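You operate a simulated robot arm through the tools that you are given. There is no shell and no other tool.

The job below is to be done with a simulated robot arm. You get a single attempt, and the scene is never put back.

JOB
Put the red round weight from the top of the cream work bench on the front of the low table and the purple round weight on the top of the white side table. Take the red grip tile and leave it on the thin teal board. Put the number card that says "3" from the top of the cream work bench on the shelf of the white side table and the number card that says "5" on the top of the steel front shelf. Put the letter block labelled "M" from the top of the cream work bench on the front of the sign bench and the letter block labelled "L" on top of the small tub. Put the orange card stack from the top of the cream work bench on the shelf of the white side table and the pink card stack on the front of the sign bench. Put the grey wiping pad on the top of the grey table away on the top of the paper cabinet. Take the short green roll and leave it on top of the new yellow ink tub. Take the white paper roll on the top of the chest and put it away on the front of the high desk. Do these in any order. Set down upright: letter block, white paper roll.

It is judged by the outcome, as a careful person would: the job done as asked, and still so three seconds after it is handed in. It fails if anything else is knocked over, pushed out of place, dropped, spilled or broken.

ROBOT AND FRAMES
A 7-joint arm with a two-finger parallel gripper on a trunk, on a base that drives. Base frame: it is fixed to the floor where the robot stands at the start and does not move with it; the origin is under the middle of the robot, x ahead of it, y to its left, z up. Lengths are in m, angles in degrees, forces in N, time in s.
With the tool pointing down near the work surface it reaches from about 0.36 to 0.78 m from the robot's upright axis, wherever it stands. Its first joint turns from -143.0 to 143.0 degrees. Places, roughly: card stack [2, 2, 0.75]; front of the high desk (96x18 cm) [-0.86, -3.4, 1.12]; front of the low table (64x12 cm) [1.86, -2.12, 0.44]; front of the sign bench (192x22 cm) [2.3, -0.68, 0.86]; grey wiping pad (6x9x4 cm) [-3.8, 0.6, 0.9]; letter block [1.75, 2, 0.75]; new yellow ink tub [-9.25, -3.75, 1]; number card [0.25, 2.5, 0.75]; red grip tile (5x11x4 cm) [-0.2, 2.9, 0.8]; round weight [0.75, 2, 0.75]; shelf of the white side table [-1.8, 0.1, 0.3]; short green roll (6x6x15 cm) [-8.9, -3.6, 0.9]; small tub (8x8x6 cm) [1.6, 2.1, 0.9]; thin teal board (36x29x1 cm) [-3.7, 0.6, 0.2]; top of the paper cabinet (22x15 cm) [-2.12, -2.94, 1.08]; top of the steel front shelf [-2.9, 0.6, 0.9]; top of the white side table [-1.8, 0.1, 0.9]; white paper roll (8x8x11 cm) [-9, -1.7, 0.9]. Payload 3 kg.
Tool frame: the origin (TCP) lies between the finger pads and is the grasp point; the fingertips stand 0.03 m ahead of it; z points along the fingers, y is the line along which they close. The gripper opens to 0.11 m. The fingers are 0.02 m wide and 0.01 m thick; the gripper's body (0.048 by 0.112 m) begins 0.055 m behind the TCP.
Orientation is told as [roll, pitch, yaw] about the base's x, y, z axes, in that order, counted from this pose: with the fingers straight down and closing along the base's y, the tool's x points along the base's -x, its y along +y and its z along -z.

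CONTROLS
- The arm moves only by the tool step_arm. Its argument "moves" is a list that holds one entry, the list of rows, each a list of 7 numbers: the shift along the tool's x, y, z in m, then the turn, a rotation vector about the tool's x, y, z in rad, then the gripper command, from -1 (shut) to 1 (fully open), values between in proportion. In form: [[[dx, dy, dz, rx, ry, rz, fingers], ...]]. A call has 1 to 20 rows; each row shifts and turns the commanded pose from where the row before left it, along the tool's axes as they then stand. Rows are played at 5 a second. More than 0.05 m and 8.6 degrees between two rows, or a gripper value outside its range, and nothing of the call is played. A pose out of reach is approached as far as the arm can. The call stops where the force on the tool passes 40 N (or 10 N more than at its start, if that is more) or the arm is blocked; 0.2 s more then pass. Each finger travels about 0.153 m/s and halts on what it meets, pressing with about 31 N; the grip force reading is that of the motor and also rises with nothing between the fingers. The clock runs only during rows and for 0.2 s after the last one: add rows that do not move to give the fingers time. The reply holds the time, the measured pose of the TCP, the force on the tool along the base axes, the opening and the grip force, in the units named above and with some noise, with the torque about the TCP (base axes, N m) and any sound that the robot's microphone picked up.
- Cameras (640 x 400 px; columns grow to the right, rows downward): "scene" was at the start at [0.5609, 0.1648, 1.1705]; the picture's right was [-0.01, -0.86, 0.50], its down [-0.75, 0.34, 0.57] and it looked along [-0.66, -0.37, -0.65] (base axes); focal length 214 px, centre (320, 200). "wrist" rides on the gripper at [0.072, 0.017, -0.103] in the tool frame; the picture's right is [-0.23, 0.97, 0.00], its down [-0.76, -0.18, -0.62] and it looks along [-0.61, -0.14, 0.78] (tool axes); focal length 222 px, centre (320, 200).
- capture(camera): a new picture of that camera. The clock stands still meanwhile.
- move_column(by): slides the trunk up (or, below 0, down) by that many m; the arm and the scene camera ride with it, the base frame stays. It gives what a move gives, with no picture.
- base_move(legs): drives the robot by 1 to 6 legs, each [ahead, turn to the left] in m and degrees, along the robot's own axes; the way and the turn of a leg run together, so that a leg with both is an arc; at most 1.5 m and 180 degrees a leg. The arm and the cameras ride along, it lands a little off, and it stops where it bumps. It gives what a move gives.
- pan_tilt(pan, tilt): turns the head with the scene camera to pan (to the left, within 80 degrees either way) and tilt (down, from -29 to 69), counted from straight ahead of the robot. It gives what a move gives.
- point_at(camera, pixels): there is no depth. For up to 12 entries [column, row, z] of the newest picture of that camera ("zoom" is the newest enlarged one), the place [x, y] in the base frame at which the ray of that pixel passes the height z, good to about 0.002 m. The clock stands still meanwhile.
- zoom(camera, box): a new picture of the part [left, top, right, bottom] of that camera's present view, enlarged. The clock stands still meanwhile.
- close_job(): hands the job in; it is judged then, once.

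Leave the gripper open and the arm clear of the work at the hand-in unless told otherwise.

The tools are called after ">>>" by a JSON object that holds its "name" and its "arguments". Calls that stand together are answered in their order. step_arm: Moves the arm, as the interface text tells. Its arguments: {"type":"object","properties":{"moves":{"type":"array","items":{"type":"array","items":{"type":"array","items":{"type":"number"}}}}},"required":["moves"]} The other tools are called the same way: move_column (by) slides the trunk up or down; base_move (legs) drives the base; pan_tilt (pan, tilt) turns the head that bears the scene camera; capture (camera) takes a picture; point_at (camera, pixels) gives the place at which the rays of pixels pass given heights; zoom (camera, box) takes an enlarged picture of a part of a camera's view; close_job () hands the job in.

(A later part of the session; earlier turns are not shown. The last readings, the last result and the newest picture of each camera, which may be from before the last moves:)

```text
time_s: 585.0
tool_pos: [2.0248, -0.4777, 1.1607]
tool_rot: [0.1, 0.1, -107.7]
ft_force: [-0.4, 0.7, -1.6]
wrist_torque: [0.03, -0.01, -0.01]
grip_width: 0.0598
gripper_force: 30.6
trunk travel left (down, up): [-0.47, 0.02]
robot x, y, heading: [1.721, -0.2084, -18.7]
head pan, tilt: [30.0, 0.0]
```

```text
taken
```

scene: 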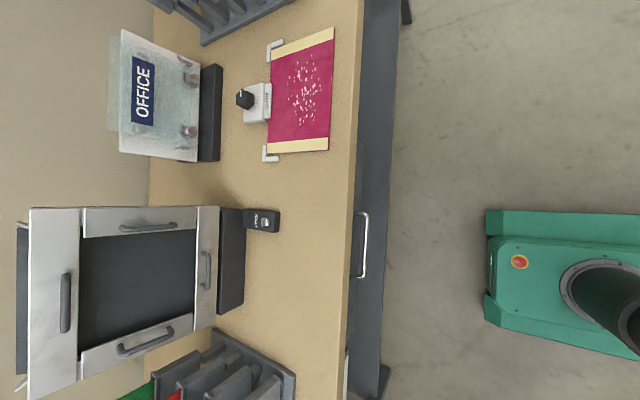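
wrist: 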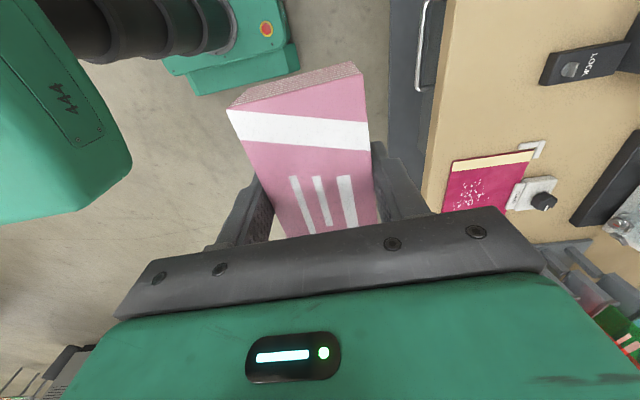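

Bench front edge at column 350; free wood between the red print and the grey boxes. I'll put the pink stack around pixel (305,285), long side parallel to the edge, and keep room near (310,195) for the M block.

>>> {"name": "point_at", "arguments": {"camera": "scene", "pixels": [[305, 285, 0.87], [350, 285, 0.87], [310, 195, 0.87], [352, 195, 0.87], [295, 375, 0.9], [280, 220, 0.89], [330, 150, 0.87], [350, 50, 0.87]]}}

```text
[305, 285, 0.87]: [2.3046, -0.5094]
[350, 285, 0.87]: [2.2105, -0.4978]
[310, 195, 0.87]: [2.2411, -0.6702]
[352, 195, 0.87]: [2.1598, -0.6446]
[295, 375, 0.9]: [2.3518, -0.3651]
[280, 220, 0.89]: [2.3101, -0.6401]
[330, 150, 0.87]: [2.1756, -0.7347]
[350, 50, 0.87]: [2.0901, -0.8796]
```

Target (2.302,-0.508), about 9 cm inside the edge. I'll move over it and descend to about z 0.945.

>>> {"name": "step_arm", "arguments": {"moves": [[[0.0079, 0.039, 0, 0, 0, 0, -1], [0.0079, 0.039, 0, 0, 0, 0, -1], [0.0079, 0.039, 0, 0, 0, 0, -1], [0.0079, 0.039, 0, 0, 0, 0, -1], [0.0079, 0.039, 0, 0, 0, 0, -1], [0.0079, 0.039, 0, 0, 0, 0, -1], [0.008, 0.0393, 0, 0, 0, 0, -1], [0, 0, 0.045, 0, 0, 0, -1], [0, 0, 0.045, 0, 0, 0, -1], [0, 0, 0.045, 0, 0, 0, -1], [0, 0, 0.045, 0, 0, 0, -1], [0, 0, 0.03, 0, 0, 0, -1], [0, 0, 0, 0, 0, 0, -1]]]}}

>>> {"name": "capture", "arguments": {"camera": "scene"}}

>>> {"name": "capture", "arguments": {"camera": "wrist"}}

```text
time_s: 587.8
tool_pos: [2.3067, -0.5089, 0.9491]
tool_rot: [0.1, 0.0, -107.7]
ft_force: [0.2, 1.0, -2.5]
wrist_torque: [-0.01, 0.0, 0.01]
grip_width: 0.0597
gripper_force: 30.8
trunk travel left (down, up): [-0.47, 0.02]
robot x, y, heading: [1.7246, -0.208, -18.5]
head pan, tilt: [30.0, 0.0]
```

```text
taken
```

scene: 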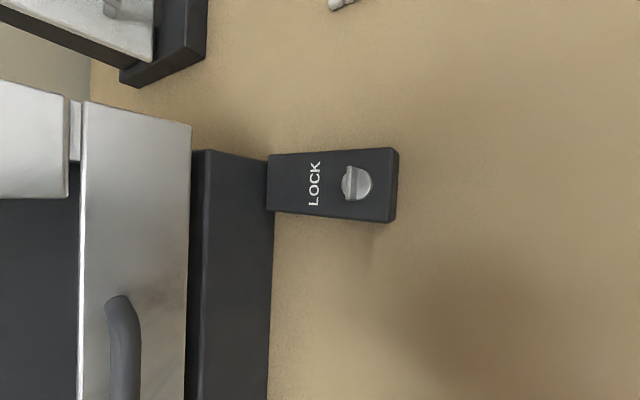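

```text
taken
```

wrist: 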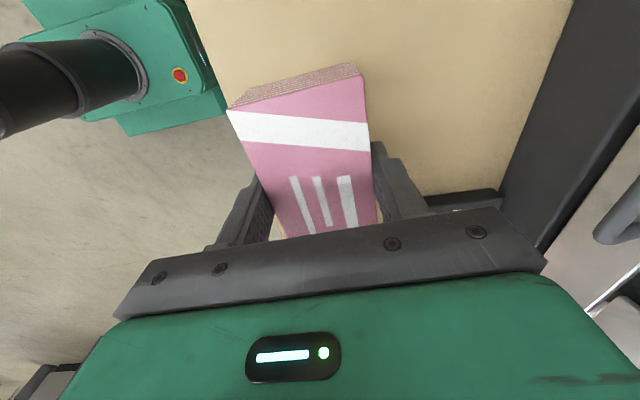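

Clear all around. I'll lower gently: first to 0.92, then in 3 mm steps.

>>> {"name": "step_arm", "arguments": {"moves": [[[0, 0, 0.015, 0, 0, 0, -1], [0, 0, 0.012, 0, 0, 0, -1], [0, 0, 0, 0, 0, 0, -1]]]}}

>>> {"name": "step_arm", "arguments": {"moves": [[[0, 0, 0.003, 0, 0, 0, -1], [0, 0, 0.003, 0, 0, 0, -1], [0, 0, 0, 0, 0, 0, -1]]]}}

```text
time_s: 588.6
tool_pos: [2.3052, -0.5071, 0.9236]
tool_rot: [0.1, 0.0, -107.7]
ft_force: [0.5, 0.8, -1.9]
wrist_torque: [-0.03, 0.01, -0.02]
grip_width: 0.0597
gripper_force: 31.7
trunk travel left (down, up): [-0.47, 0.02]
robot x, y, heading: [1.722, -0.2073, -18.9]
head pan, tilt: [30.0, 0.0]
```

```text
time_s: 589.4
tool_pos: [2.3039, -0.5072, 0.9168]
tool_rot: [0.1, 0.2, -107.7]
ft_force: [-0.1, -0.1, -1.9]
wrist_torque: [-0.04, 0.03, -0.01]
grip_width: 0.0597
gripper_force: 30.7
trunk travel left (down, up): [-0.47, 0.02]
robot x, y, heading: [1.724, -0.2086, -18.7]
head pan, tilt: [30.0, 0.0]
```

>>> {"name": "step_arm", "arguments": {"moves": [[[0, 0, 0.003, 0, 0, 0, -1], [0, 0, 0.002, 0, 0, 0, -1], [0, 0, 0, 0, 0, 0, -1]]]}}

>>> {"name": "capture", "arguments": {"camera": "wrist"}}

```text
time_s: 590.2
tool_pos: [2.3034, -0.5072, 0.9112]
tool_rot: [0.1, 0.1, -107.7]
ft_force: [-0.8, 0.1, -2.4]
wrist_torque: [-0.01, -0.01, -0.02]
grip_width: 0.0597
gripper_force: 30.6
trunk travel left (down, up): [-0.47, 0.02]
robot x, y, heading: [1.7242, -0.2108, -18.9]
head pan, tilt: [30.0, 0.0]
```

```text
taken
```

wrist: 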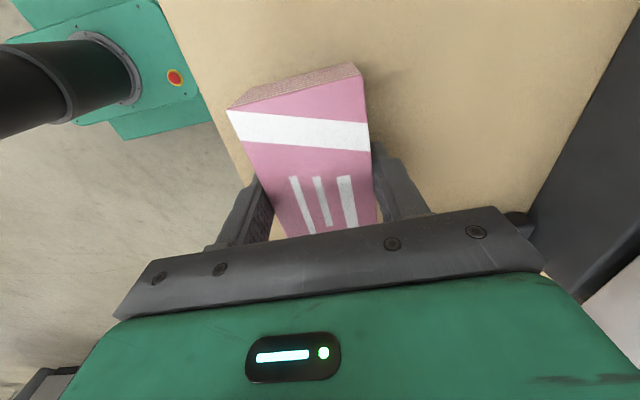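

>>> {"name": "step_arm", "arguments": {"moves": [[[0, 0, 0.003, 0, 0, 0, -1], [0, 0, 0.003, 0, 0, 0, -1], [0, 0, 0, 0, 0, 0, -1]]]}}

```text
time_s: 591.0
tool_pos: [2.3018, -0.5074, 0.9058]
tool_rot: [0.1, 0.0, -107.7]
ft_force: [0.5, 0.5, -1.9]
wrist_torque: [-0.01, 0.03, 0.02]
grip_width: 0.0598
gripper_force: 30.8
trunk travel left (down, up): [-0.47, 0.02]
robot x, y, heading: [1.7188, -0.2062, -18.6]
head pan, tilt: [30.0, 0.0]
```

>>> {"name": "step_arm", "arguments": {"moves": [[[0, 0, 0.003, 0, 0, 0, -1], [0, 0, 0.002, 0, 0, 0, -1], [0, 0, 0, 0, 0, 0, -1]]]}}

```text
time_s: 591.8
tool_pos: [2.303, -0.5073, 0.9008]
tool_rot: [0.1, 0.0, -107.7]
ft_force: [-0.3, 0.2, -1.4]
wrist_torque: [-0.01, 0.0, -0.03]
grip_width: 0.0597
gripper_force: 30.9
trunk travel left (down, up): [-0.47, 0.02]
robot x, y, heading: [1.7245, -0.205, -18.8]
head pan, tilt: [30.0, 0.0]
```

>>> {"name": "step_arm", "arguments": {"moves": [[[0, 0, 0.002, 0, 0, 0, -1], [0, 0, 0.002, 0, 0, 0, -1], [0, 0, 0, 0, 0, 0, -1]]]}}

```text
time_s: 592.6
tool_pos: [2.3042, -0.5079, 0.8952]
tool_rot: [0.1, 0.1, -107.6]
ft_force: [1.0, 0.5, -1.2]
wrist_torque: [-0.01, -0.01, 0.0]
grip_width: 0.06
gripper_force: 31.3
trunk travel left (down, up): [-0.47, 0.02]
robot x, y, heading: [1.7209, -0.2081, -18.5]
head pan, tilt: [30.0, 0.0]
```

>>> {"name": "step_arm", "arguments": {"moves": [[[0, 0, 0.003, 0, 0, 0, -1], [0, 0, 0, 0, 0, 0, -1]]]}}

>>> {"name": "zoom", "arguments": {"camera": "wrist", "box": [200, 40, 440, 190]}}

```text
time_s: 593.2
tool_pos: [2.3024, -0.5071, 0.8963]
tool_rot: [0.1, 0.0, -107.6]
ft_force: [0.2, -0.4, 15.9]
wrist_torque: [-0.24, 0.6, 0.0]
grip_width: 0.0596
gripper_force: 31.0
trunk travel left (down, up): [-0.47, 0.02]
robot x, y, heading: [1.722, -0.2069, -18.6]
head pan, tilt: [30.0, 0.0]
```

```text
2.67 times, centred on (320, 115) of wrist
```

zoom: 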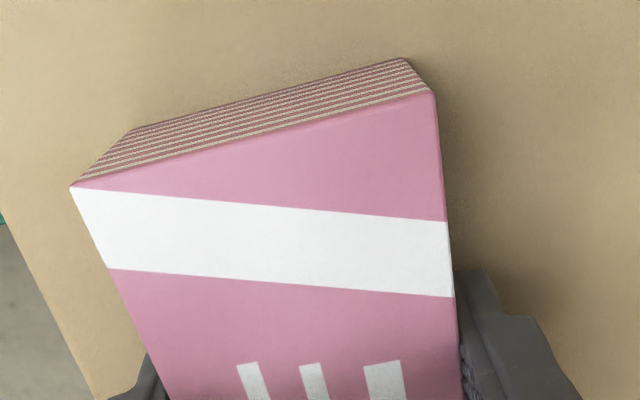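

Contact at 0.8955 (bench top about 0.858). I'll ease up 1.5 mm, open, and rise.

>>> {"name": "step_arm", "arguments": {"moves": [[[0, 0, -0.0015, 0, 0, 0, -1], [0, 0, 0, 0, 0, 0, 0.3], [0, 0, 0, 0, 0, 0, 0.5], [0, 0, 0, 0, 0, 0, 0.5], [0, 0, -0.02, 0, 0, 0, 0.5], [0, 0, -0.04, 0, 0, 0, 0.5], [0, 0, -0.045, 0, 0, 0, 0.5], [0, 0, -0.045, 0, 0, 0, 0.5], [0, 0, -0.045, 0, 0, 0, 0.5], [0, 0, 0, 0, 0, 0, 0.5]]]}}

>>> {"name": "capture", "arguments": {"camera": "wrist"}}

```text
time_s: 595.4
tool_pos: [2.3027, -0.5071, 1.091]
tool_rot: [0.1, 0.1, -107.7]
ft_force: [-0.3, -0.2, -0.4]
wrist_torque: [-0.01, 0.0, -0.02]
grip_width: 0.0823
gripper_force: 0.0
trunk travel left (down, up): [-0.47, 0.02]
robot x, y, heading: [1.7215, -0.2051, -18.7]
head pan, tilt: [30.0, 0.0]
```

```text
taken
```

wrist: 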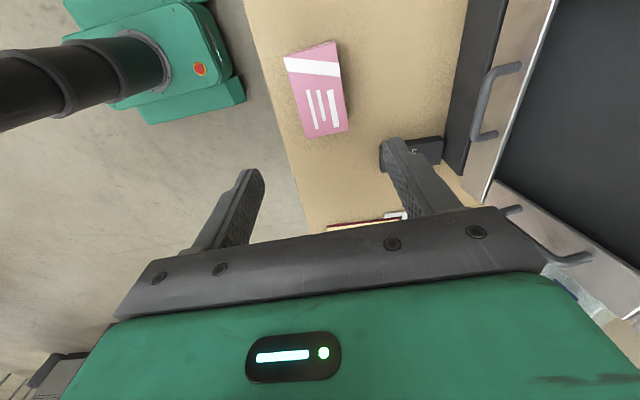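

The pink stack lies on the front of the sign bench, done. Next is the M block from the bench's right end. I'll retract and turn the tool forward again, then drive toward the gap near (2.2,0.65) and look.

>>> {"name": "step_arm", "arguments": {"moves": [[[0, -0.045, -0.01, 0, 0, 0, 0.8], [0, -0.045, -0.01, 0, 0, 0, 0.8], [0, -0.045, -0.01, 0, 0, 0, 0.8], [0, -0.045, -0.01, 0, 0, 0, 0.8], [0, -0.03, 0, 0, 0, -0.14, 0.8], [0, 0, 0, 0, 0, -0.14, 0.8], [0, 0, 0, 0, 0, -0.14, 0.8], [0, 0, 0, 0, 0, -0.14, 0.8], [0, 0, 0, 0, 0, -0.14, 0.8], [0, 0, 0, 0, 0, -0.14, 0.8], [0, 0, 0, 0, 0, -0.14, 0.8], [0, 0, 0, 0, 0, -0.14, 0.8], [0, 0, 0, 0, 0, -0.14, 0.8], [0, 0, 0, 0, 0, -0.14, 0.8], [0, 0, 0, 0, 0, -0.14, 0.8], [0, 0, 0, 0, 0, 0, 0.8]]]}}

>>> {"name": "base_move", "arguments": {"legs": [[-0.1, 0], [0, 60]]}}

>>> {"name": "base_move", "arguments": {"legs": [[0, 20], [0.8, 0]]}}

>>> {"name": "pan_tilt", "arguments": {"pan": 0, "tilt": -29}}

>>> {"name": "capture", "arguments": {"camera": "scene"}}

```text
time_s: 598.8
tool_pos: [2.1022, -0.4419, 1.1314]
tool_rot: [0.1, -0.1, -19.4]
ft_force: [-0.2, 0.2, -0.6]
wrist_torque: [0.01, -0.03, -0.02]
grip_width: 0.0992
gripper_force: 0.0
trunk travel left (down, up): [-0.47, 0.02]
robot x, y, heading: [1.7259, -0.2099, -18.5]
head pan, tilt: [30.0, 0.0]
```

```text
time_s: 602.7
tool_pos: [2.0192, 0.0448, 1.132]
tool_rot: [0.1, -0.1, 41.5]
ft_force: [-0.3, -0.7, 0.6]
wrist_torque: [0.03, -0.02, -0.01]
grip_width: 0.0991
gripper_force: 0.1
trunk travel left (down, up): [-0.47, 0.02]
robot x, y, heading: [1.6552, -0.2013, 41.8]
head pan, tilt: [30.0, 0.0]
```

```text
time_s: 608.1
tool_pos: [2.3172, 0.8578, 1.1312]
tool_rot: [0.1, -0.2, 59.8]
ft_force: [-0.3, 0.3, -0.2]
wrist_torque: [0.0, 0.02, 0.02]
grip_width: 0.0989
gripper_force: 0.0
trunk travel left (down, up): [-0.47, 0.02]
robot x, y, heading: [2.0497, 0.5068, 60.3]
head pan, tilt: [30.0, 0.0]
```

```text
time_s: 609.1
tool_pos: [2.3161, 0.8563, 1.1316]
tool_rot: [0.1, -0.1, 59.8]
ft_force: [-0.3, 0.3, -0.3]
wrist_torque: [0.03, -0.02, 0.01]
grip_width: 0.0988
gripper_force: 0.0
trunk travel left (down, up): [-0.47, 0.02]
robot x, y, heading: [2.0472, 0.5099, 60.5]
head pan, tilt: [0.0, -28.6]
```

```text
taken
```

scene: 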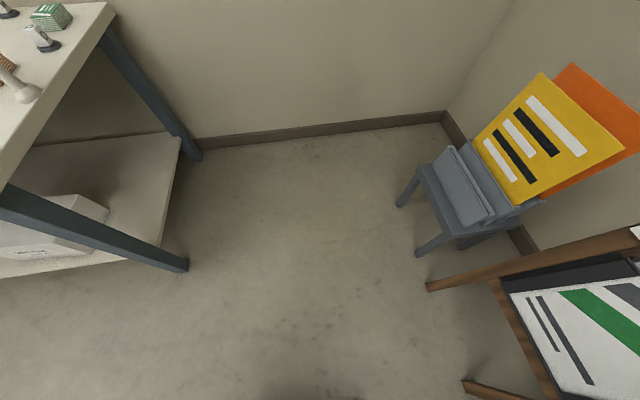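

A clear floor patch lies between the bench's right end and the chair and easel. I'll measure their feet.

>>> {"name": "point_at", "arguments": {"camera": "scene", "pixels": [[185, 270, 0.0], [198, 158, 0.0], [418, 255, 0.0], [400, 206, 0.0], [430, 290, 0.0], [465, 385, 0.0], [210, 148, 0.0], [440, 112, 0.0], [108, 12, 0.838], [6, 183, 0.838]]}}

```text
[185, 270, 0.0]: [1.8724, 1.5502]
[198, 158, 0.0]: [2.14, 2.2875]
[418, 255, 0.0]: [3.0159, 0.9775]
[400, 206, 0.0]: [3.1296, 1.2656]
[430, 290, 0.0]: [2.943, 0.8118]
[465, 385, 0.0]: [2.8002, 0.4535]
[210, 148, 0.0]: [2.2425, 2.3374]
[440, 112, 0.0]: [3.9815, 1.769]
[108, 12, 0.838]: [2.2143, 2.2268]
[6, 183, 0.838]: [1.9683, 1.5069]
```

The area is clear. I'll go to (2.62,1.55), turn left to 125°, and check.

>>> {"name": "base_move", "arguments": {"legs": [[1.18, 0], [0, 55]]}}

>>> {"name": "capture", "arguments": {"camera": "scene"}}

```text
time_s: 617.6
tool_pos: [2.4814, 1.9577, 1.1321]
tool_rot: [0.2, -0.1, 116.4]
ft_force: [-0.3, 0.0, -0.3]
wrist_torque: [-0.02, -0.02, 0.0]
grip_width: 0.0989
gripper_force: 0.0
trunk travel left (down, up): [-0.47, 0.02]
robot x, y, heading: [2.6511, 1.5607, 116.8]
head pan, tilt: [0.0, -28.6]
```

```text
taken
```

scene: 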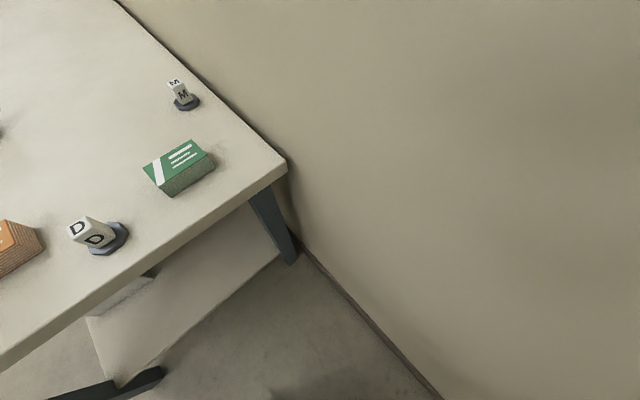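

M is now in close view at (183,95), with the green stack and D nearer. I'll measure these.

>>> {"name": "zoom", "arguments": {"camera": "scene", "box": [120, 60, 260, 150]}}

>>> {"name": "point_at", "arguments": {"camera": "scene", "pixels": [[187, 103, 0.847], [178, 83, 0.905], [108, 240, 0.847], [287, 165, 0.838], [180, 170, 0.86], [15, 260, 0.838], [285, 262, 0.0]]}}

```text
4.44 times, centred on (190, 105) of scene
```

zoom: 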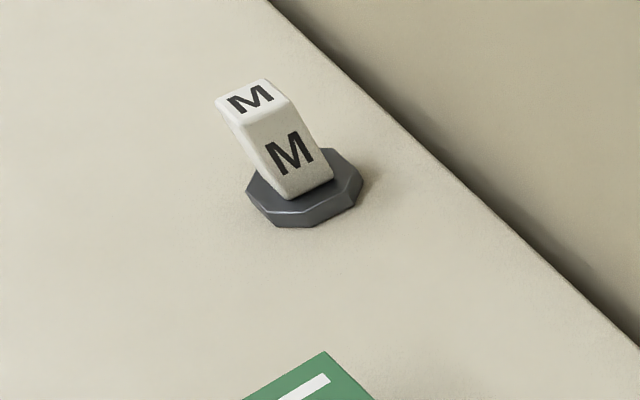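

```text
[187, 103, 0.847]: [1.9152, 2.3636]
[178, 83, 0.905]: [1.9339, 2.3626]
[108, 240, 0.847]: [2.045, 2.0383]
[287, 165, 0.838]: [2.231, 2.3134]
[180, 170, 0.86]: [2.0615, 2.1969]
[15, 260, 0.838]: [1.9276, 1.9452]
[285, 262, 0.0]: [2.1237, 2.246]
```

I'll get M's top-face corners for its orientation.

>>> {"name": "point_at", "arguments": {"camera": "scene", "pixels": [[166.4, 81.8, 0.905], [177.6, 78, 0.905], [182.8, 82.9, 0.905], [172, 87.4, 0.905], [186.6, 102.3, 0.853]]}}

```text
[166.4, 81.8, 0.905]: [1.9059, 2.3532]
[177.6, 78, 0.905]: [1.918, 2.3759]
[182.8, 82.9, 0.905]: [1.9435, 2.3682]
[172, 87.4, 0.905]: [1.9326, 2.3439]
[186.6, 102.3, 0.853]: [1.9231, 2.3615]
```

M's centre is (1.924,2.361) with sides in line with the bench; the wall is 10 cm behind it, so fingers closing along the wall-normal fit best (yaw about 160°). I'll move the base to about (2.40,1.84), heading 159°.

>>> {"name": "base_move", "arguments": {"legs": [[0, 15], [0.36, 0]]}}

>>> {"name": "base_move", "arguments": {"legs": [[0, 27]]}}

>>> {"name": "pan_tilt", "arguments": {"pan": -20, "tilt": 0}}

>>> {"name": "capture", "arguments": {"camera": "scene"}}

```text
time_s: 620.8
tool_pos: [2.1514, 2.1586, 1.1323]
tool_rot: [0.0, -0.1, 131.4]
ft_force: [-0.2, 0.6, -0.6]
wrist_torque: [-0.04, -0.01, 0.01]
grip_width: 0.0989
gripper_force: 0.0
trunk travel left (down, up): [-0.47, 0.02]
robot x, y, heading: [2.4155, 1.8144, 131.7]
head pan, tilt: [0.0, -28.6]
```

```text
time_s: 622.5
tool_pos: [2.0266, 2.0022, 1.1335]
tool_rot: [0.0, -0.1, 157.9]
ft_force: [0.3, -0.1, -0.3]
wrist_torque: [-0.04, -0.02, 0.0]
grip_width: 0.0988
gripper_force: 0.0
trunk travel left (down, up): [-0.47, 0.02]
robot x, y, heading: [2.4288, 1.8326, 158.1]
head pan, tilt: [0.0, -28.6]
```

```text
time_s: 623.5
tool_pos: [2.0254, 2.0026, 1.1338]
tool_rot: [0.1, -0.1, 157.8]
ft_force: [0.9, 0.5, 1.0]
wrist_torque: [0.02, -0.03, 0.0]
grip_width: 0.0992
gripper_force: 0.1
trunk travel left (down, up): [-0.47, 0.02]
robot x, y, heading: [2.4255, 1.8307, 157.9]
head pan, tilt: [-20.0, 0.0]
```

```text
taken
```

scene: 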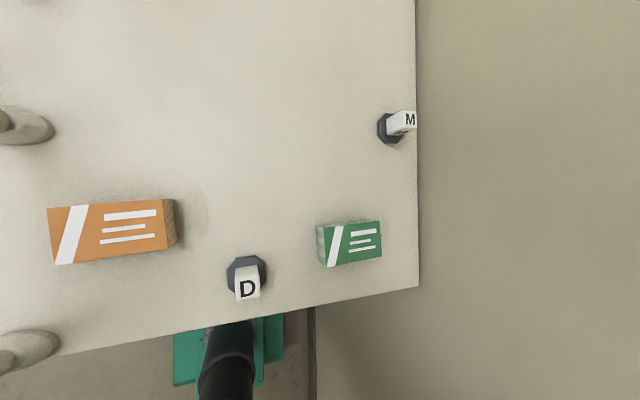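

A clean top view: M at (400,125). I'll move over M at the present height (slight yaw correction), then descend part way.

>>> {"name": "step_arm", "arguments": {"moves": [[[-0.0286, -0.0367, 0, 0, 0, 0, 0.27], [-0.0286, -0.0367, 0, 0, 0, 0, 0.27], [-0.0286, -0.0367, 0, 0, 0, 0, 0.27], [-0.0286, -0.0367, 0, 0, 0, 0, 0.27], [-0.0286, -0.0367, 0, 0, 0, 0, 0.27], [-0.0286, -0.0367, 0, 0, 0, 0, 0.27], [-0.0286, -0.0367, 0, 0, 0, 0, 0.27], [-0.0286, -0.0364, 0, 0, 0, 0, 0.27], [0, 0, 0.04, 0, 0, -0.04, 0.27], [0, 0, 0.04, 0, 0, 0, 0.27], [0, 0, 0, 0, 0, 0, 0.27]]]}}

>>> {"name": "pan_tilt", "arguments": {"pan": 0, "tilt": 40}}

>>> {"name": "capture", "arguments": {"camera": "scene"}}

>>> {"name": "capture", "arguments": {"camera": "wrist"}}

```text
time_s: 625.9
tool_pos: [1.9205, 2.3635, 1.0529]
tool_rot: [0.2, 0.0, 160.2]
ft_force: [-0.2, -0.2, 0.6]
wrist_torque: [-0.02, -0.01, 0.0]
grip_width: 0.0697
gripper_force: 0.0
trunk travel left (down, up): [-0.47, 0.02]
robot x, y, heading: [2.4258, 1.8307, 158.1]
head pan, tilt: [-20.0, 0.0]
```

```text
time_s: 627.0
tool_pos: [1.9206, 2.3646, 1.052]
tool_rot: [0.2, -0.2, 160.1]
ft_force: [0.1, -0.1, 0.7]
wrist_torque: [0.02, -0.03, 0.05]
grip_width: 0.07
gripper_force: 0.0
trunk travel left (down, up): [-0.47, 0.02]
robot x, y, heading: [2.4232, 1.8324, 158.0]
head pan, tilt: [0.0, 40.0]
```

```text
taken
```

scene: 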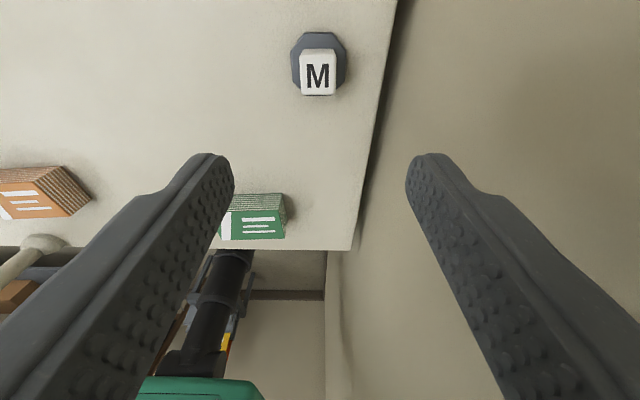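

```text
taken
```

wrist: 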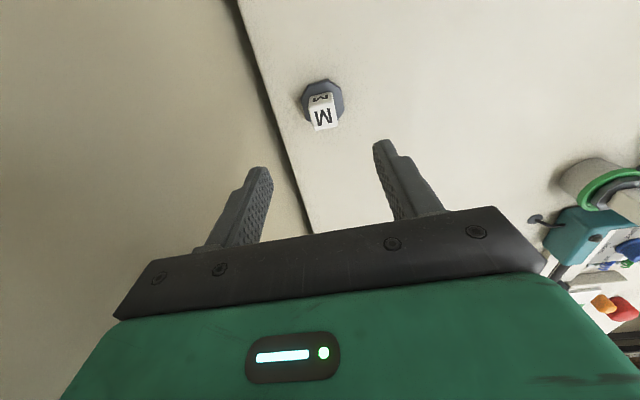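

M is centred between the fingers (scene column 319). I'll check its offset before descending.

>>> {"name": "point_at", "arguments": {"camera": "scene", "pixels": [[318, 76, 0.905], [300, 74, 0.905], [336, 74, 0.905], [320, 62, 0.853]]}}

>>> {"name": "point_at", "arguments": {"camera": "wrist", "pixels": [[323, 117, 0.905]]}}

>>> {"name": "zoom", "arguments": {"camera": "scene", "box": [270, 20, 370, 110]}}

```text
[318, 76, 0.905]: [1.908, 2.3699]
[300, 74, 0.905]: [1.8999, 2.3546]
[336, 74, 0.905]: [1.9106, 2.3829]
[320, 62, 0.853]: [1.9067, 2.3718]
```

```text
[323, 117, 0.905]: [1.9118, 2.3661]
```

```text
4.44 times, centred on (320, 65) of scene
```

zoom: 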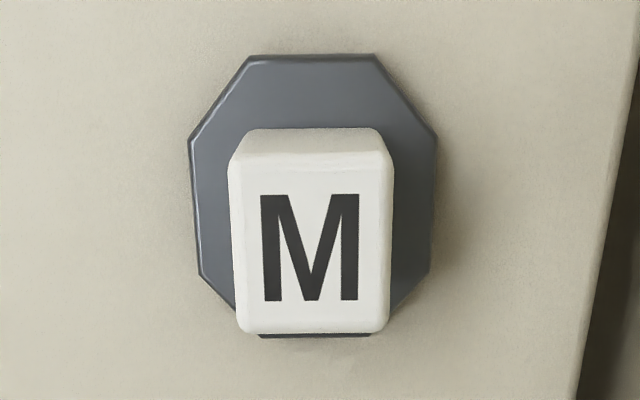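

M is about 1.1 cm further forward. I'll correct that and descend to TCP z ≈ 0.892.

>>> {"name": "step_arm", "arguments": {"moves": [[[-0.011, 0, 0.02, 0, 0, 0, 0.27], [0, 0, 0.04, 0, 0, 0, 0.27], [0, 0, 0.04, 0, 0, 0, 0.27], [0, 0, 0.035, 0, 0, 0, 0.27], [0, 0, 0.023, 0, 0, 0, 0.27], [0, 0, 0, 0, 0, 0, 0.27]]]}}

>>> {"name": "capture", "arguments": {"camera": "scene"}}

>>> {"name": "capture", "arguments": {"camera": "wrist"}}

```text
time_s: 628.4
tool_pos: [1.9143, 2.3679, 0.895]
tool_rot: [0.0, 0.0, 160.1]
ft_force: [-1.0, -0.3, -0.5]
wrist_torque: [-0.02, 0.0, 0.0]
grip_width: 0.07
gripper_force: 0.1
trunk travel left (down, up): [-0.47, 0.02]
robot x, y, heading: [2.4225, 1.8313, 157.9]
head pan, tilt: [0.0, 40.0]
```

```text
taken
```

scene: 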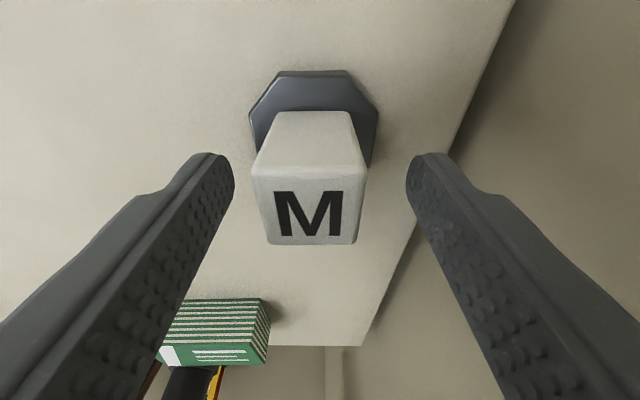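

```text
taken
```

wrist: 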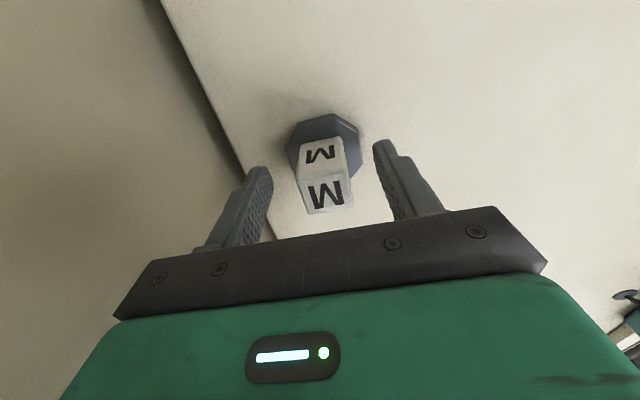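

M is a few mm forward and left of centre. I'll nudge it in line and close gently.

>>> {"name": "step_arm", "arguments": {"moves": [[[-0.005, 0.003, 0.001, 0, 0, 0, 0.27], [0, 0, 0, 0, 0, 0, -0.1], [0, 0, 0, 0, 0, 0, -0.35], [0, 0, 0, 0, 0, 0, -1], [0, 0, 0, 0, 0, 0, -1]]]}}

>>> {"name": "step_arm", "arguments": {"moves": [[[0, 0, -0.01, 0, 0, 0, -1], [0, 0, -0.03, 0, 0, 0, -1], [0, 0, -0.04, 0, 0, 0, -1], [0, 0, -0.045, 0, 0, 0, -1], [0, 0, -0.045, 0, 0, 0, -1], [0, 0, -0.045, 0, 0, 0, -1], [0, 0, 0, 0, 0, 0, -1]]]}}

>>> {"name": "capture", "arguments": {"camera": "wrist"}}

>>> {"name": "capture", "arguments": {"camera": "scene"}}

```text
time_s: 629.5
tool_pos: [1.9084, 2.3652, 0.8935]
tool_rot: [0.1, 0.0, 160.3]
ft_force: [1.3, 0.4, 0.2]
wrist_torque: [0.01, 0.05, 0.0]
grip_width: 0.03
gripper_force: 30.8
trunk travel left (down, up): [-0.47, 0.02]
robot x, y, heading: [2.4259, 1.8311, 157.8]
head pan, tilt: [0.0, 40.0]
```

```text
time_s: 631.1
tool_pos: [1.9088, 2.3621, 1.1105]
tool_rot: [0.1, 0.1, 160.2]
ft_force: [-0.2, -0.6, -4.9]
wrist_torque: [0.05, -0.02, 0.02]
grip_width: 0.0297
gripper_force: 30.3
trunk travel left (down, up): [-0.47, 0.02]
robot x, y, heading: [2.4246, 1.8304, 158.2]
head pan, tilt: [0.0, 40.0]
```

```text
taken
```

wrist: 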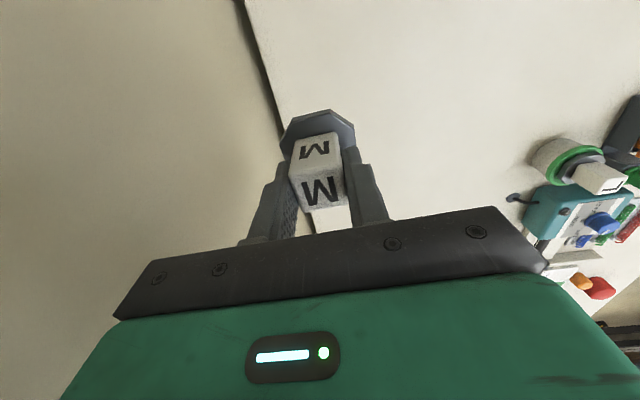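

```text
taken
```

scene: 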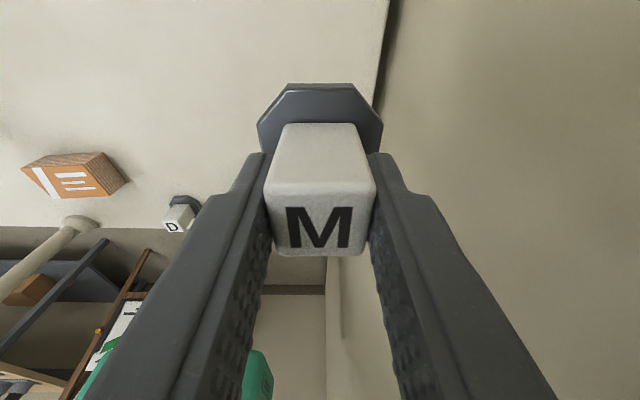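

M is held firmly, upright. I'll bring the arm back over the bench end toward the robot, then back off along the bench axis.

>>> {"name": "step_arm", "arguments": {"moves": [[[0.0302, 0.0342, 0, 0, 0, 0, -1], [0.0302, 0.0342, 0, 0, 0, 0, -1], [0.0302, 0.0342, 0, 0, 0, 0, -1], [0.0302, 0.0342, 0, 0, 0, 0, -1], [0.0302, 0.0342, 0, 0, 0, 0, -1], [0.0302, 0.0342, 0, 0, 0, 0, -1], [0.0302, 0.0342, 0, 0, 0, 0, -1], [0.0302, 0.0342, 0, 0, 0, 0, -1], [0.0302, 0.0342, 0, 0, 0, 0, -1], [0, 0, 0, 0, 0, 0, -1]]]}}

>>> {"name": "base_move", "arguments": {"legs": [[-0.26, 0]]}}

>>> {"name": "base_move", "arguments": {"legs": [[0, 45]]}}

>>> {"name": "base_move", "arguments": {"legs": [[0, 42]]}}

```text
time_s: 633.4
tool_pos: [2.0572, 1.9807, 1.1111]
tool_rot: [0.0, 0.0, 160.3]
ft_force: [0.4, 0.1, -4.3]
wrist_torque: [0.0, -0.01, 0.0]
grip_width: 0.0299
gripper_force: 31.4
trunk travel left (down, up): [-0.47, 0.02]
robot x, y, heading: [2.4262, 1.8295, 157.6]
head pan, tilt: [0.0, 40.0]
```

```text
time_s: 635.2
tool_pos: [2.3021, 1.8788, 1.1107]
tool_rot: [0.1, 0.0, 160.6]
ft_force: [0.2, 0.4, -4.4]
wrist_torque: [0.01, -0.02, 0.0]
grip_width: 0.0296
gripper_force: 30.6
trunk travel left (down, up): [-0.47, 0.02]
robot x, y, heading: [2.6698, 1.7323, 158.6]
head pan, tilt: [0.0, 40.0]
```

```text
time_s: 637.8
tool_pos: [2.3046, 1.5752, 1.1113]
tool_rot: [0.1, -0.2, -154.4]
ft_force: [-0.4, 0.5, -3.4]
wrist_torque: [0.0, -0.01, 0.01]
grip_width: 0.0298
gripper_force: 31.2
trunk travel left (down, up): [-0.47, 0.02]
robot x, y, heading: [2.6631, 1.7592, -156.9]
head pan, tilt: [0.0, 40.0]
```

```text
time_s: 640.1
tool_pos: [2.5191, 1.3804, 1.1113]
tool_rot: [0.0, 0.1, -112.1]
ft_force: [0.6, 1.7, -4.5]
wrist_torque: [0.03, 0.01, 0.01]
grip_width: 0.0299
gripper_force: 31.3
trunk travel left (down, up): [-0.47, 0.02]
robot x, y, heading: [2.6341, 1.7644, -114.9]
head pan, tilt: [0.0, 40.0]
```

Heading -115° now. I'll drive 2.4 m to about (1.66,-0.45), in front of the sign bench.

>>> {"name": "base_move", "arguments": {"legs": [[0, 1.2], [1.2, 0], [1.2, 0]]}}

>>> {"name": "base_move", "arguments": {"legs": [[0, 46]]}}

>>> {"name": "base_move", "arguments": {"legs": [[0, 46]]}}

>>> {"name": "pan_tilt", "arguments": {"pan": 0, "tilt": -20}}

>>> {"name": "capture", "arguments": {"camera": "scene"}}

```text
time_s: 652.4
tool_pos: [1.6027, -0.865, 1.1123]
tool_rot: [0.0, 0.0, -109.5]
ft_force: [-0.7, 0.1, -2.3]
wrist_torque: [0.0, -0.01, -0.03]
grip_width: 0.0297
gripper_force: 30.8
trunk travel left (down, up): [-0.47, 0.02]
robot x, y, heading: [1.7033, -0.4801, -111.9]
head pan, tilt: [0.0, 40.0]
```

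```text
time_s: 654.9
tool_pos: [1.9094, -0.8168, 1.1115]
tool_rot: [0.1, -0.2, -64.1]
ft_force: [0.0, 1.0, -3.3]
wrist_torque: [-0.02, 0.01, -0.01]
grip_width: 0.0298
gripper_force: 30.6
trunk travel left (down, up): [-0.47, 0.02]
robot x, y, heading: [1.678, -0.4884, -66.7]
head pan, tilt: [0.0, 40.0]
```

```text
time_s: 657.5
tool_pos: [2.075, -0.5498, 1.1133]
tool_rot: [0.0, 0.0, -18.5]
ft_force: [-0.2, -0.4, -2.3]
wrist_torque: [0.04, 0.03, -0.01]
grip_width: 0.0299
gripper_force: 30.6
trunk travel left (down, up): [-0.47, 0.02]
robot x, y, heading: [1.661, -0.5158, -21.7]
head pan, tilt: [0.0, 40.0]
```

```text
time_s: 658.8
tool_pos: [2.0756, -0.5518, 1.1135]
tool_rot: [0.0, -0.1, -18.6]
ft_force: [0.8, -0.1, -3.9]
wrist_torque: [0.0, -0.03, 0.0]
grip_width: 0.0298
gripper_force: 31.1
trunk travel left (down, up): [-0.47, 0.02]
robot x, y, heading: [1.6647, -0.5159, -22.0]
head pan, tilt: [0.0, -20.0]
```

```text
taken
```

scene: 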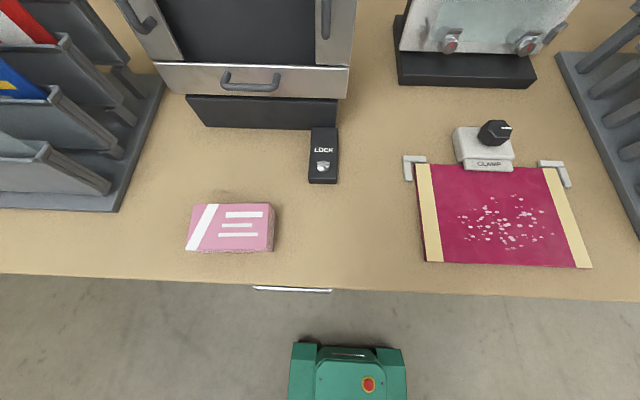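

The pink stack lies well on the bench front at (230,228). There's a free spot for M between LOCK and the red print, around (352,238).

>>> {"name": "point_at", "arguments": {"camera": "scene", "pixels": [[352, 236, 0.858], [352, 291, 0.858], [412, 240, 0.858], [275, 240, 0.858], [323, 185, 0.87]]}}

```text
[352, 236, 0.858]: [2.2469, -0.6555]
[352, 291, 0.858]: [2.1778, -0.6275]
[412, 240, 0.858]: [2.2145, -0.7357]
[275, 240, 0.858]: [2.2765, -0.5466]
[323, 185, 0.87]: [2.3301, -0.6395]
```

>>> {"name": "step_arm", "arguments": {"moves": [[[-0.0407, -0.0083, 0, 0, 0, 0, -1], [-0.0407, -0.0083, 0, 0, 0, 0, -1], [-0.0407, -0.0083, 0, 0, 0, 0, -1], [-0.0407, -0.0083, 0, 0, 0, 0, -1], [-0.0405, -0.0084, 0, 0, 0, 0, -1], [0, 0, 0.042, 0, 0, 0, -1], [0, 0, 0.042, 0, 0, 0, -1], [0, 0, 0.042, 0, 0, 0, -1], [0, 0, 0.042, 0, 0, 0, -1], [0, 0, 0.02, 0, 0, 0, -1], [0, 0, 0, 0, 0, 0, -1]]]}}

>>> {"name": "pan_tilt", "arguments": {"pan": 0, "tilt": 35}}

>>> {"name": "capture", "arguments": {"camera": "scene"}}

>>> {"name": "capture", "arguments": {"camera": "wrist"}}

```text
time_s: 661.2
tool_pos: [2.255, -0.6541, 0.9272]
tool_rot: [0.1, 0.0, -18.7]
ft_force: [-0.1, 0.3, -4.6]
wrist_torque: [0.02, -0.01, 0.01]
grip_width: 0.0299
gripper_force: 30.9
trunk travel left (down, up): [-0.47, 0.02]
robot x, y, heading: [1.6614, -0.5122, -21.8]
head pan, tilt: [0.0, -20.0]
```

```text
time_s: 662.4
tool_pos: [2.255, -0.6546, 0.9286]
tool_rot: [0.0, -0.1, -18.6]
ft_force: [-0.3, -0.3, -4.4]
wrist_torque: [-0.02, -0.02, 0.0]
grip_width: 0.0299
gripper_force: 31.3
trunk travel left (down, up): [-0.47, 0.02]
robot x, y, heading: [1.6614, -0.5146, -21.9]
head pan, tilt: [0.0, 35.0]
```

```text
taken
```

scene: 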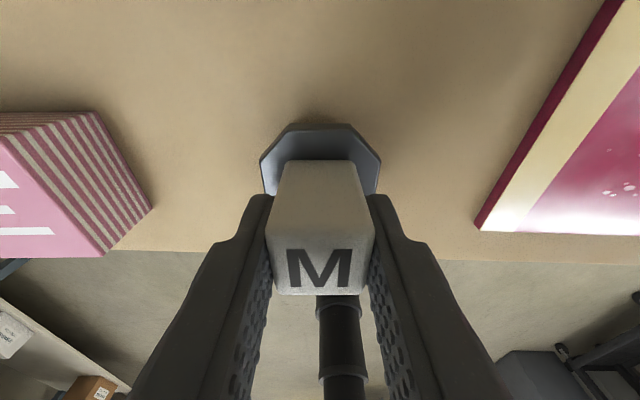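

```text
taken
```

wrist: 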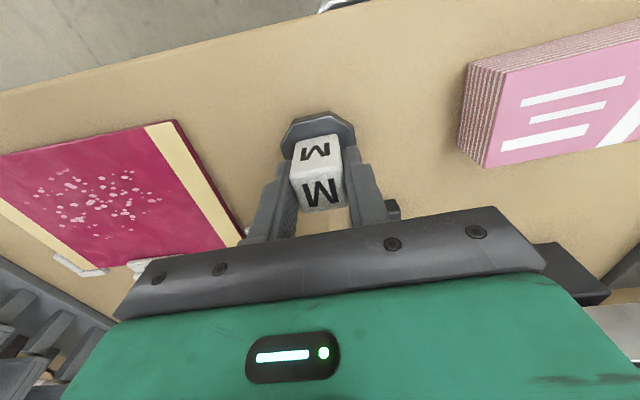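

M hangs clear between the print and the pink stack. I'll lower in small steps; contact is expected near 0.913.

>>> {"name": "step_arm", "arguments": {"moves": [[[0, 0, 0.006, 0, 0, 0, -1], [0, 0, 0.004, 0, 0, 0, -1], [0, 0, 0, 0, 0, 0, -1]]]}}

>>> {"name": "step_arm", "arguments": {"moves": [[[0, 0, 0.002, 0, 0, 0, -1], [0, 0, 0.002, 0, 0, 0, -1], [0, 0, 0, 0, 0, 0, -1]]]}}

```text
time_s: 663.2
tool_pos: [2.255, -0.6555, 0.917]
tool_rot: [0.1, 0.0, -18.6]
ft_force: [0.3, 0.7, -3.6]
wrist_torque: [0.01, 0.0, -0.01]
grip_width: 0.0298
gripper_force: 31.2
trunk travel left (down, up): [-0.47, 0.02]
robot x, y, heading: [1.6639, -0.5149, -21.7]
head pan, tilt: [0.0, 35.0]
```

```text
time_s: 664.0
tool_pos: [2.255, -0.6559, 0.914]
tool_rot: [0.2, -0.1, -18.6]
ft_force: [-0.3, -0.2, 8.5]
wrist_torque: [-0.23, -0.24, 0.01]
grip_width: 0.0296
gripper_force: 30.8
trunk travel left (down, up): [-0.47, 0.02]
robot x, y, heading: [1.6608, -0.5168, -21.7]
head pan, tilt: [0.0, 35.0]
```

Contact (8.5 N). I'll ease up 1 mm, open, and rise.

>>> {"name": "step_arm", "arguments": {"moves": [[[0, 0, -0.001, 0, 0, 0, -1], [0, 0, 0, 0, 0, 0, -0.2], [0, 0, 0, 0, 0, 0, 0.1], [0, 0, 0, 0, 0, 0, 0.2], [0, 0, -0.02, 0, 0, 0, 0.2], [0, 0, -0.04, 0, 0, 0, 0.2], [0, 0, -0.045, 0, 0, 0, 0.2], [0, 0, -0.045, 0, 0, 0, 0.2], [0, 0, -0.045, 0, 0, 0, 0.2], [0, 0, 0, 0, 0, 0, 0.2]]]}}

>>> {"name": "capture", "arguments": {"camera": "wrist"}}

>>> {"name": "capture", "arguments": {"camera": "scene"}}

```text
time_s: 666.2
tool_pos: [2.255, -0.6538, 1.1093]
tool_rot: [0.2, 0.0, -18.4]
ft_force: [0.4, -0.5, -0.1]
wrist_torque: [0.02, -0.03, 0.03]
grip_width: 0.0659
gripper_force: 0.0
trunk travel left (down, up): [-0.47, 0.02]
robot x, y, heading: [1.6638, -0.5147, -21.9]
head pan, tilt: [0.0, 35.0]
```

```text
taken
```

wrist: 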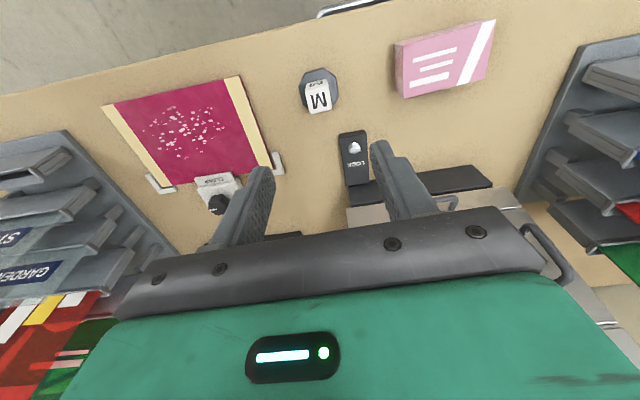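

```text
taken
```

scene: 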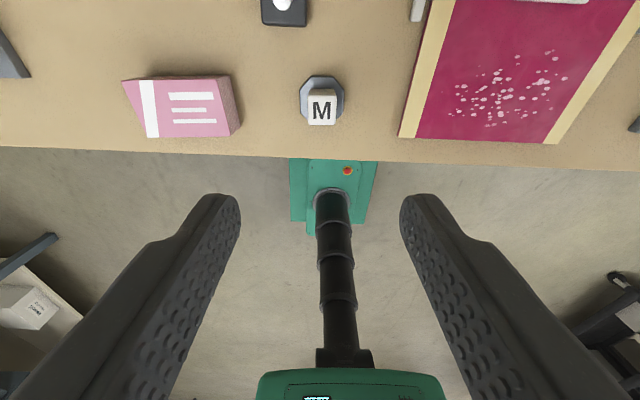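

M stands upright on the sign bench front, done. Next is the red weight. I'll retract the arm and drive back to the work bench in front of it, at about (0.78,1.38).

>>> {"name": "step_arm", "arguments": {"moves": [[[0.045, 0, -0.01, 0, 0, 0, 0.8], [0.045, 0, -0.01, 0, 0, 0, 0.8], [0.045, 0, -0.01, 0, 0, 0, 0.8], [0.045, 0, -0.01, 0, 0, 0, 0.8], [0, 0, 0, 0, 0, 0, 0.8]]]}}

>>> {"name": "base_move", "arguments": {"legs": [[-0.15, 0], [0, 45]]}}

>>> {"name": "base_move", "arguments": {"legs": [[0, 45]]}}

>>> {"name": "base_move", "arguments": {"legs": [[0, 44]]}}

```text
time_s: 667.4
tool_pos: [2.0826, -0.598, 1.1489]
tool_rot: [0.2, -0.1, -18.6]
ft_force: [-0.2, 0.4, 0.8]
wrist_torque: [-0.03, 0.0, 0.04]
grip_width: 0.0989
gripper_force: 0.0
trunk travel left (down, up): [-0.47, 0.02]
robot x, y, heading: [1.6651, -0.5146, -21.7]
head pan, tilt: [0.0, 35.0]
```

```text
time_s: 670.9
tool_pos: [1.8799, -0.2186, 1.1492]
tool_rot: [0.1, -0.1, 26.4]
ft_force: [-0.6, 0.2, 0.2]
wrist_torque: [-0.02, -0.02, 0.02]
grip_width: 0.0989
gripper_force: 0.1
trunk travel left (down, up): [-0.47, 0.02]
robot x, y, heading: [1.5361, -0.484, 23.3]
head pan, tilt: [0.0, 35.0]
```

```text
time_s: 673.4
tool_pos: [1.5893, -0.0524, 1.1485]
tool_rot: [0.0, 0.1, 71.9]
ft_force: [0.5, 0.6, 0.2]
wrist_torque: [-0.04, -0.01, -0.02]
grip_width: 0.099
gripper_force: 0.1
trunk travel left (down, up): [-0.47, 0.02]
robot x, y, heading: [1.5616, -0.494, 68.3]
head pan, tilt: [0.0, 35.0]
```

```text
time_s: 675.9
tool_pos: [1.2736, -0.1596, 1.1481]
tool_rot: [0.0, -0.1, 116.2]
ft_force: [-0.7, -0.6, 0.2]
wrist_torque: [-0.01, 0.0, -0.01]
grip_width: 0.0992
gripper_force: 0.1
trunk travel left (down, up): [-0.47, 0.02]
robot x, y, heading: [1.5839, -0.4879, 112.6]
head pan, tilt: [0.0, 35.0]
```

>>> {"name": "base_move", "arguments": {"legs": [[1.0, 0], [0.95, 0]]}}

>>> {"name": "base_move", "arguments": {"legs": [[0, -43]]}}

>>> {"name": "pan_tilt", "arguments": {"pan": 0, "tilt": 10}}

>>> {"name": "capture", "arguments": {"camera": "scene"}}

```text
time_s: 685.6
tool_pos: [0.5981, 1.6598, 1.15]
tool_rot: [0.0, 0.0, 113.5]
ft_force: [-0.4, -1.3, 0.2]
wrist_torque: [0.02, 0.03, 0.0]
grip_width: 0.099
gripper_force: 0.0
trunk travel left (down, up): [-0.47, 0.02]
robot x, y, heading: [0.8931, 1.3217, 109.9]
head pan, tilt: [0.0, 35.0]
```

```text
time_s: 688.0
tool_pos: [0.9163, 1.7709, 1.1507]
tool_rot: [0.0, 0.0, 69.3]
ft_force: [0.4, 0.1, 0.2]
wrist_torque: [0.0, 0.02, 0.02]
grip_width: 0.0991
gripper_force: 0.2
trunk travel left (down, up): [-0.47, 0.02]
robot x, y, heading: [0.8688, 1.3314, 65.8]
head pan, tilt: [0.0, 35.0]
```

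```text
time_s: 688.9
tool_pos: [0.9174, 1.7699, 1.1509]
tool_rot: [-0.1, 0.0, 69.4]
ft_force: [0.7, -0.2, 0.1]
wrist_torque: [0.03, 0.02, 0.03]
grip_width: 0.0989
gripper_force: 0.0
trunk travel left (down, up): [-0.47, 0.02]
robot x, y, heading: [0.8685, 1.3295, 66.2]
head pan, tilt: [0.0, 10.0]
```

```text
taken
```

scene: 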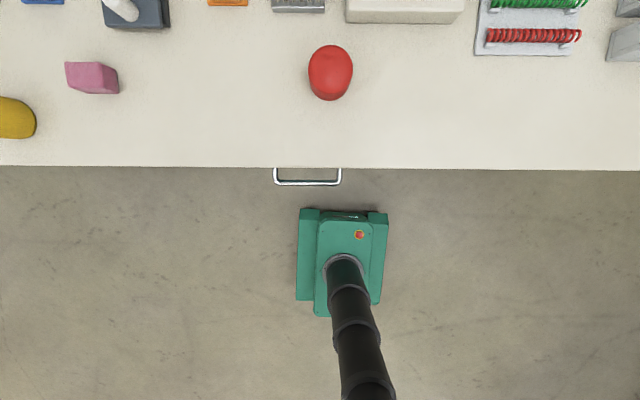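

The red weight is straight ahead at (330,73). I'll measure it with both cameras.

>>> {"name": "zoom", "arguments": {"camera": "scene", "box": [290, 30, 370, 120]}}

>>> {"name": "capture", "arguments": {"camera": "wrist"}}

>>> {"name": "point_at", "arguments": {"camera": "scene", "pixels": [[330, 69, 0.883], [330, 72, 0.86], [309, 70, 0.883], [353, 70, 0.883], [331, 101, 0.838]]}}

```text
4.44 times, centred on (330, 75) of scene
```

zoom: 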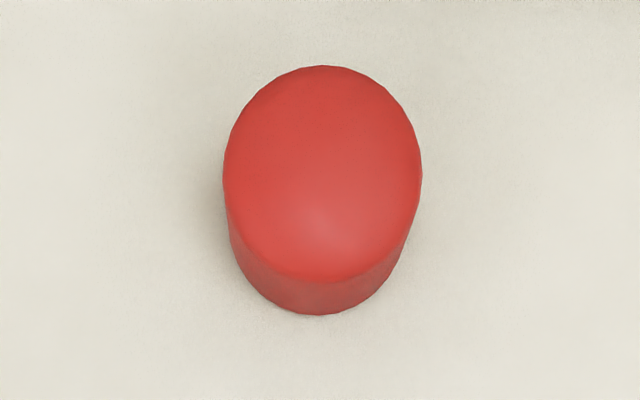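

```text
taken
```

wrist: 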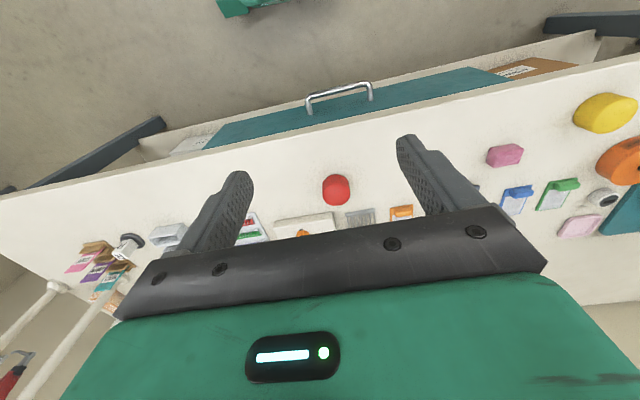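

```text
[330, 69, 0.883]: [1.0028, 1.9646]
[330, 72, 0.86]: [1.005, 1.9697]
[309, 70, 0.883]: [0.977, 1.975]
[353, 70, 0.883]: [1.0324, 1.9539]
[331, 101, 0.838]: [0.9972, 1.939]
```

Red weight centre (1.005,1.966). I'll move over it and descend to 0.90.

>>> {"name": "step_arm", "arguments": {"moves": [[[-0.0429, -0.0026, 0, 0, 0, 0, 0.6], [-0.0429, -0.0026, 0, 0, 0, 0, 0.6], [-0.0429, -0.0026, 0, 0, 0, 0, 0.6], [-0.0429, -0.0026, 0, 0, 0, 0, 0.6], [-0.0428, -0.0026, 0, 0, 0, 0, 0.6], [0, 0, 0.045, 0, 0, 0, 0.6], [0, 0, 0.045, 0, 0, 0, 0.6], [0, 0, 0.045, 0, 0, 0, 0.6], [0, 0, 0.045, 0, 0, 0, 0.6], [0, 0, 0.045, 0, 0, 0, 0.6], [0, 0, 0.026, 0, 0, 0, 0.6], [0, 0, 0, 0, 0, 0, 0.6]]]}}

>>> {"name": "pan_tilt", "arguments": {"pan": 0, "tilt": 38}}

>>> {"name": "capture", "arguments": {"camera": "scene"}}

```text
time_s: 691.5
tool_pos: [1.0031, 1.9642, 0.8994]
tool_rot: [0.0, 0.0, 69.4]
ft_force: [-0.4, -0.2, 0.5]
wrist_torque: [0.02, 0.02, 0.02]
grip_width: 0.0881
gripper_force: 0.0
trunk travel left (down, up): [-0.47, 0.02]
robot x, y, heading: [0.8664, 1.334, 66.1]
head pan, tilt: [0.0, 10.0]
```

```text
time_s: 692.5
tool_pos: [1.0034, 1.9642, 0.8974]
tool_rot: [0.0, -0.1, 69.4]
ft_force: [0.1, 0.4, 0.9]
wrist_torque: [-0.01, 0.03, 0.01]
grip_width: 0.0879
gripper_force: 0.2
trunk travel left (down, up): [-0.47, 0.02]
robot x, y, heading: [0.8681, 1.3354, 65.8]
head pan, tilt: [0.0, 38.0]
```

```text
taken
```

scene: 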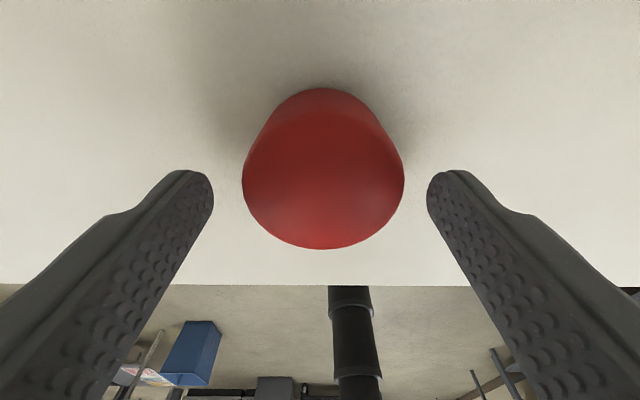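

Centred. I'll go 2.2 cm lower and close.

>>> {"name": "step_arm", "arguments": {"moves": [[[0, 0, 0.012, 0, 0, 0, 0.6], [0, 0, 0.008, 0, 0, 0, 0.6], [0, 0, 0, 0, 0, 0, 0.1], [0, 0, 0, 0, 0, 0, -1], [0, 0, 0, 0, 0, 0, -1]]]}}

>>> {"name": "step_arm", "arguments": {"moves": [[[0, 0, -0.01, 0, 0, 0, -1], [0, 0, -0.03, 0, 0, 0, -1], [0, 0, -0.045, 0, 0, 0, -1], [0, 0, -0.045, 0, 0, 0, -1], [0, 0, -0.045, 0, 0, 0, -1], [0.045, 0, -0.02, 0, 0, 0, -1], [0.045, 0, -0.02, 0, 0, 0, -1], [0.045, 0, -0.02, 0, 0, 0, -1], [0.045, 0, 0, 0, 0, 0, -1], [0, 0, 0, 0, 0, 0, -1]]]}}

>>> {"name": "capture", "arguments": {"camera": "wrist"}}

```text
time_s: 693.6
tool_pos: [1.0039, 1.9641, 0.8781]
tool_rot: [0.0, 0.0, 69.5]
ft_force: [0.1, -0.1, -0.1]
wrist_torque: [-0.02, -0.01, -0.01]
grip_width: 0.0592
gripper_force: 30.6
trunk travel left (down, up): [-0.47, 0.02]
robot x, y, heading: [0.8656, 1.3296, 65.8]
head pan, tilt: [0.0, 38.0]
```

```text
time_s: 695.9
tool_pos: [0.9413, 1.8007, 1.1144]
tool_rot: [0.1, -0.1, 69.4]
ft_force: [0.0, -0.5, -3.0]
wrist_torque: [0.01, 0.0, -0.03]
grip_width: 0.059
gripper_force: 31.3
trunk travel left (down, up): [-0.47, 0.02]
robot x, y, heading: [0.8671, 1.3304, 65.6]
head pan, tilt: [0.0, 38.0]
```

```text
taken
```

wrist: 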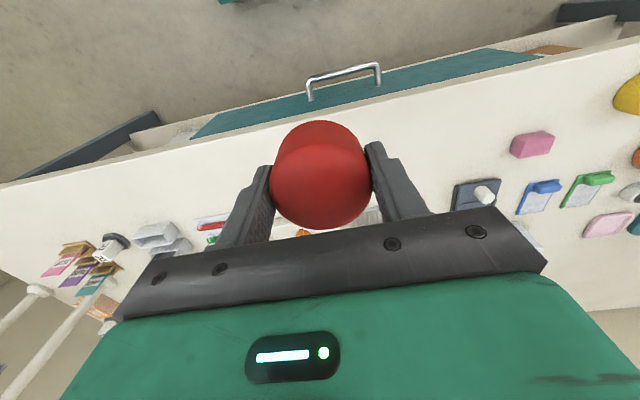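

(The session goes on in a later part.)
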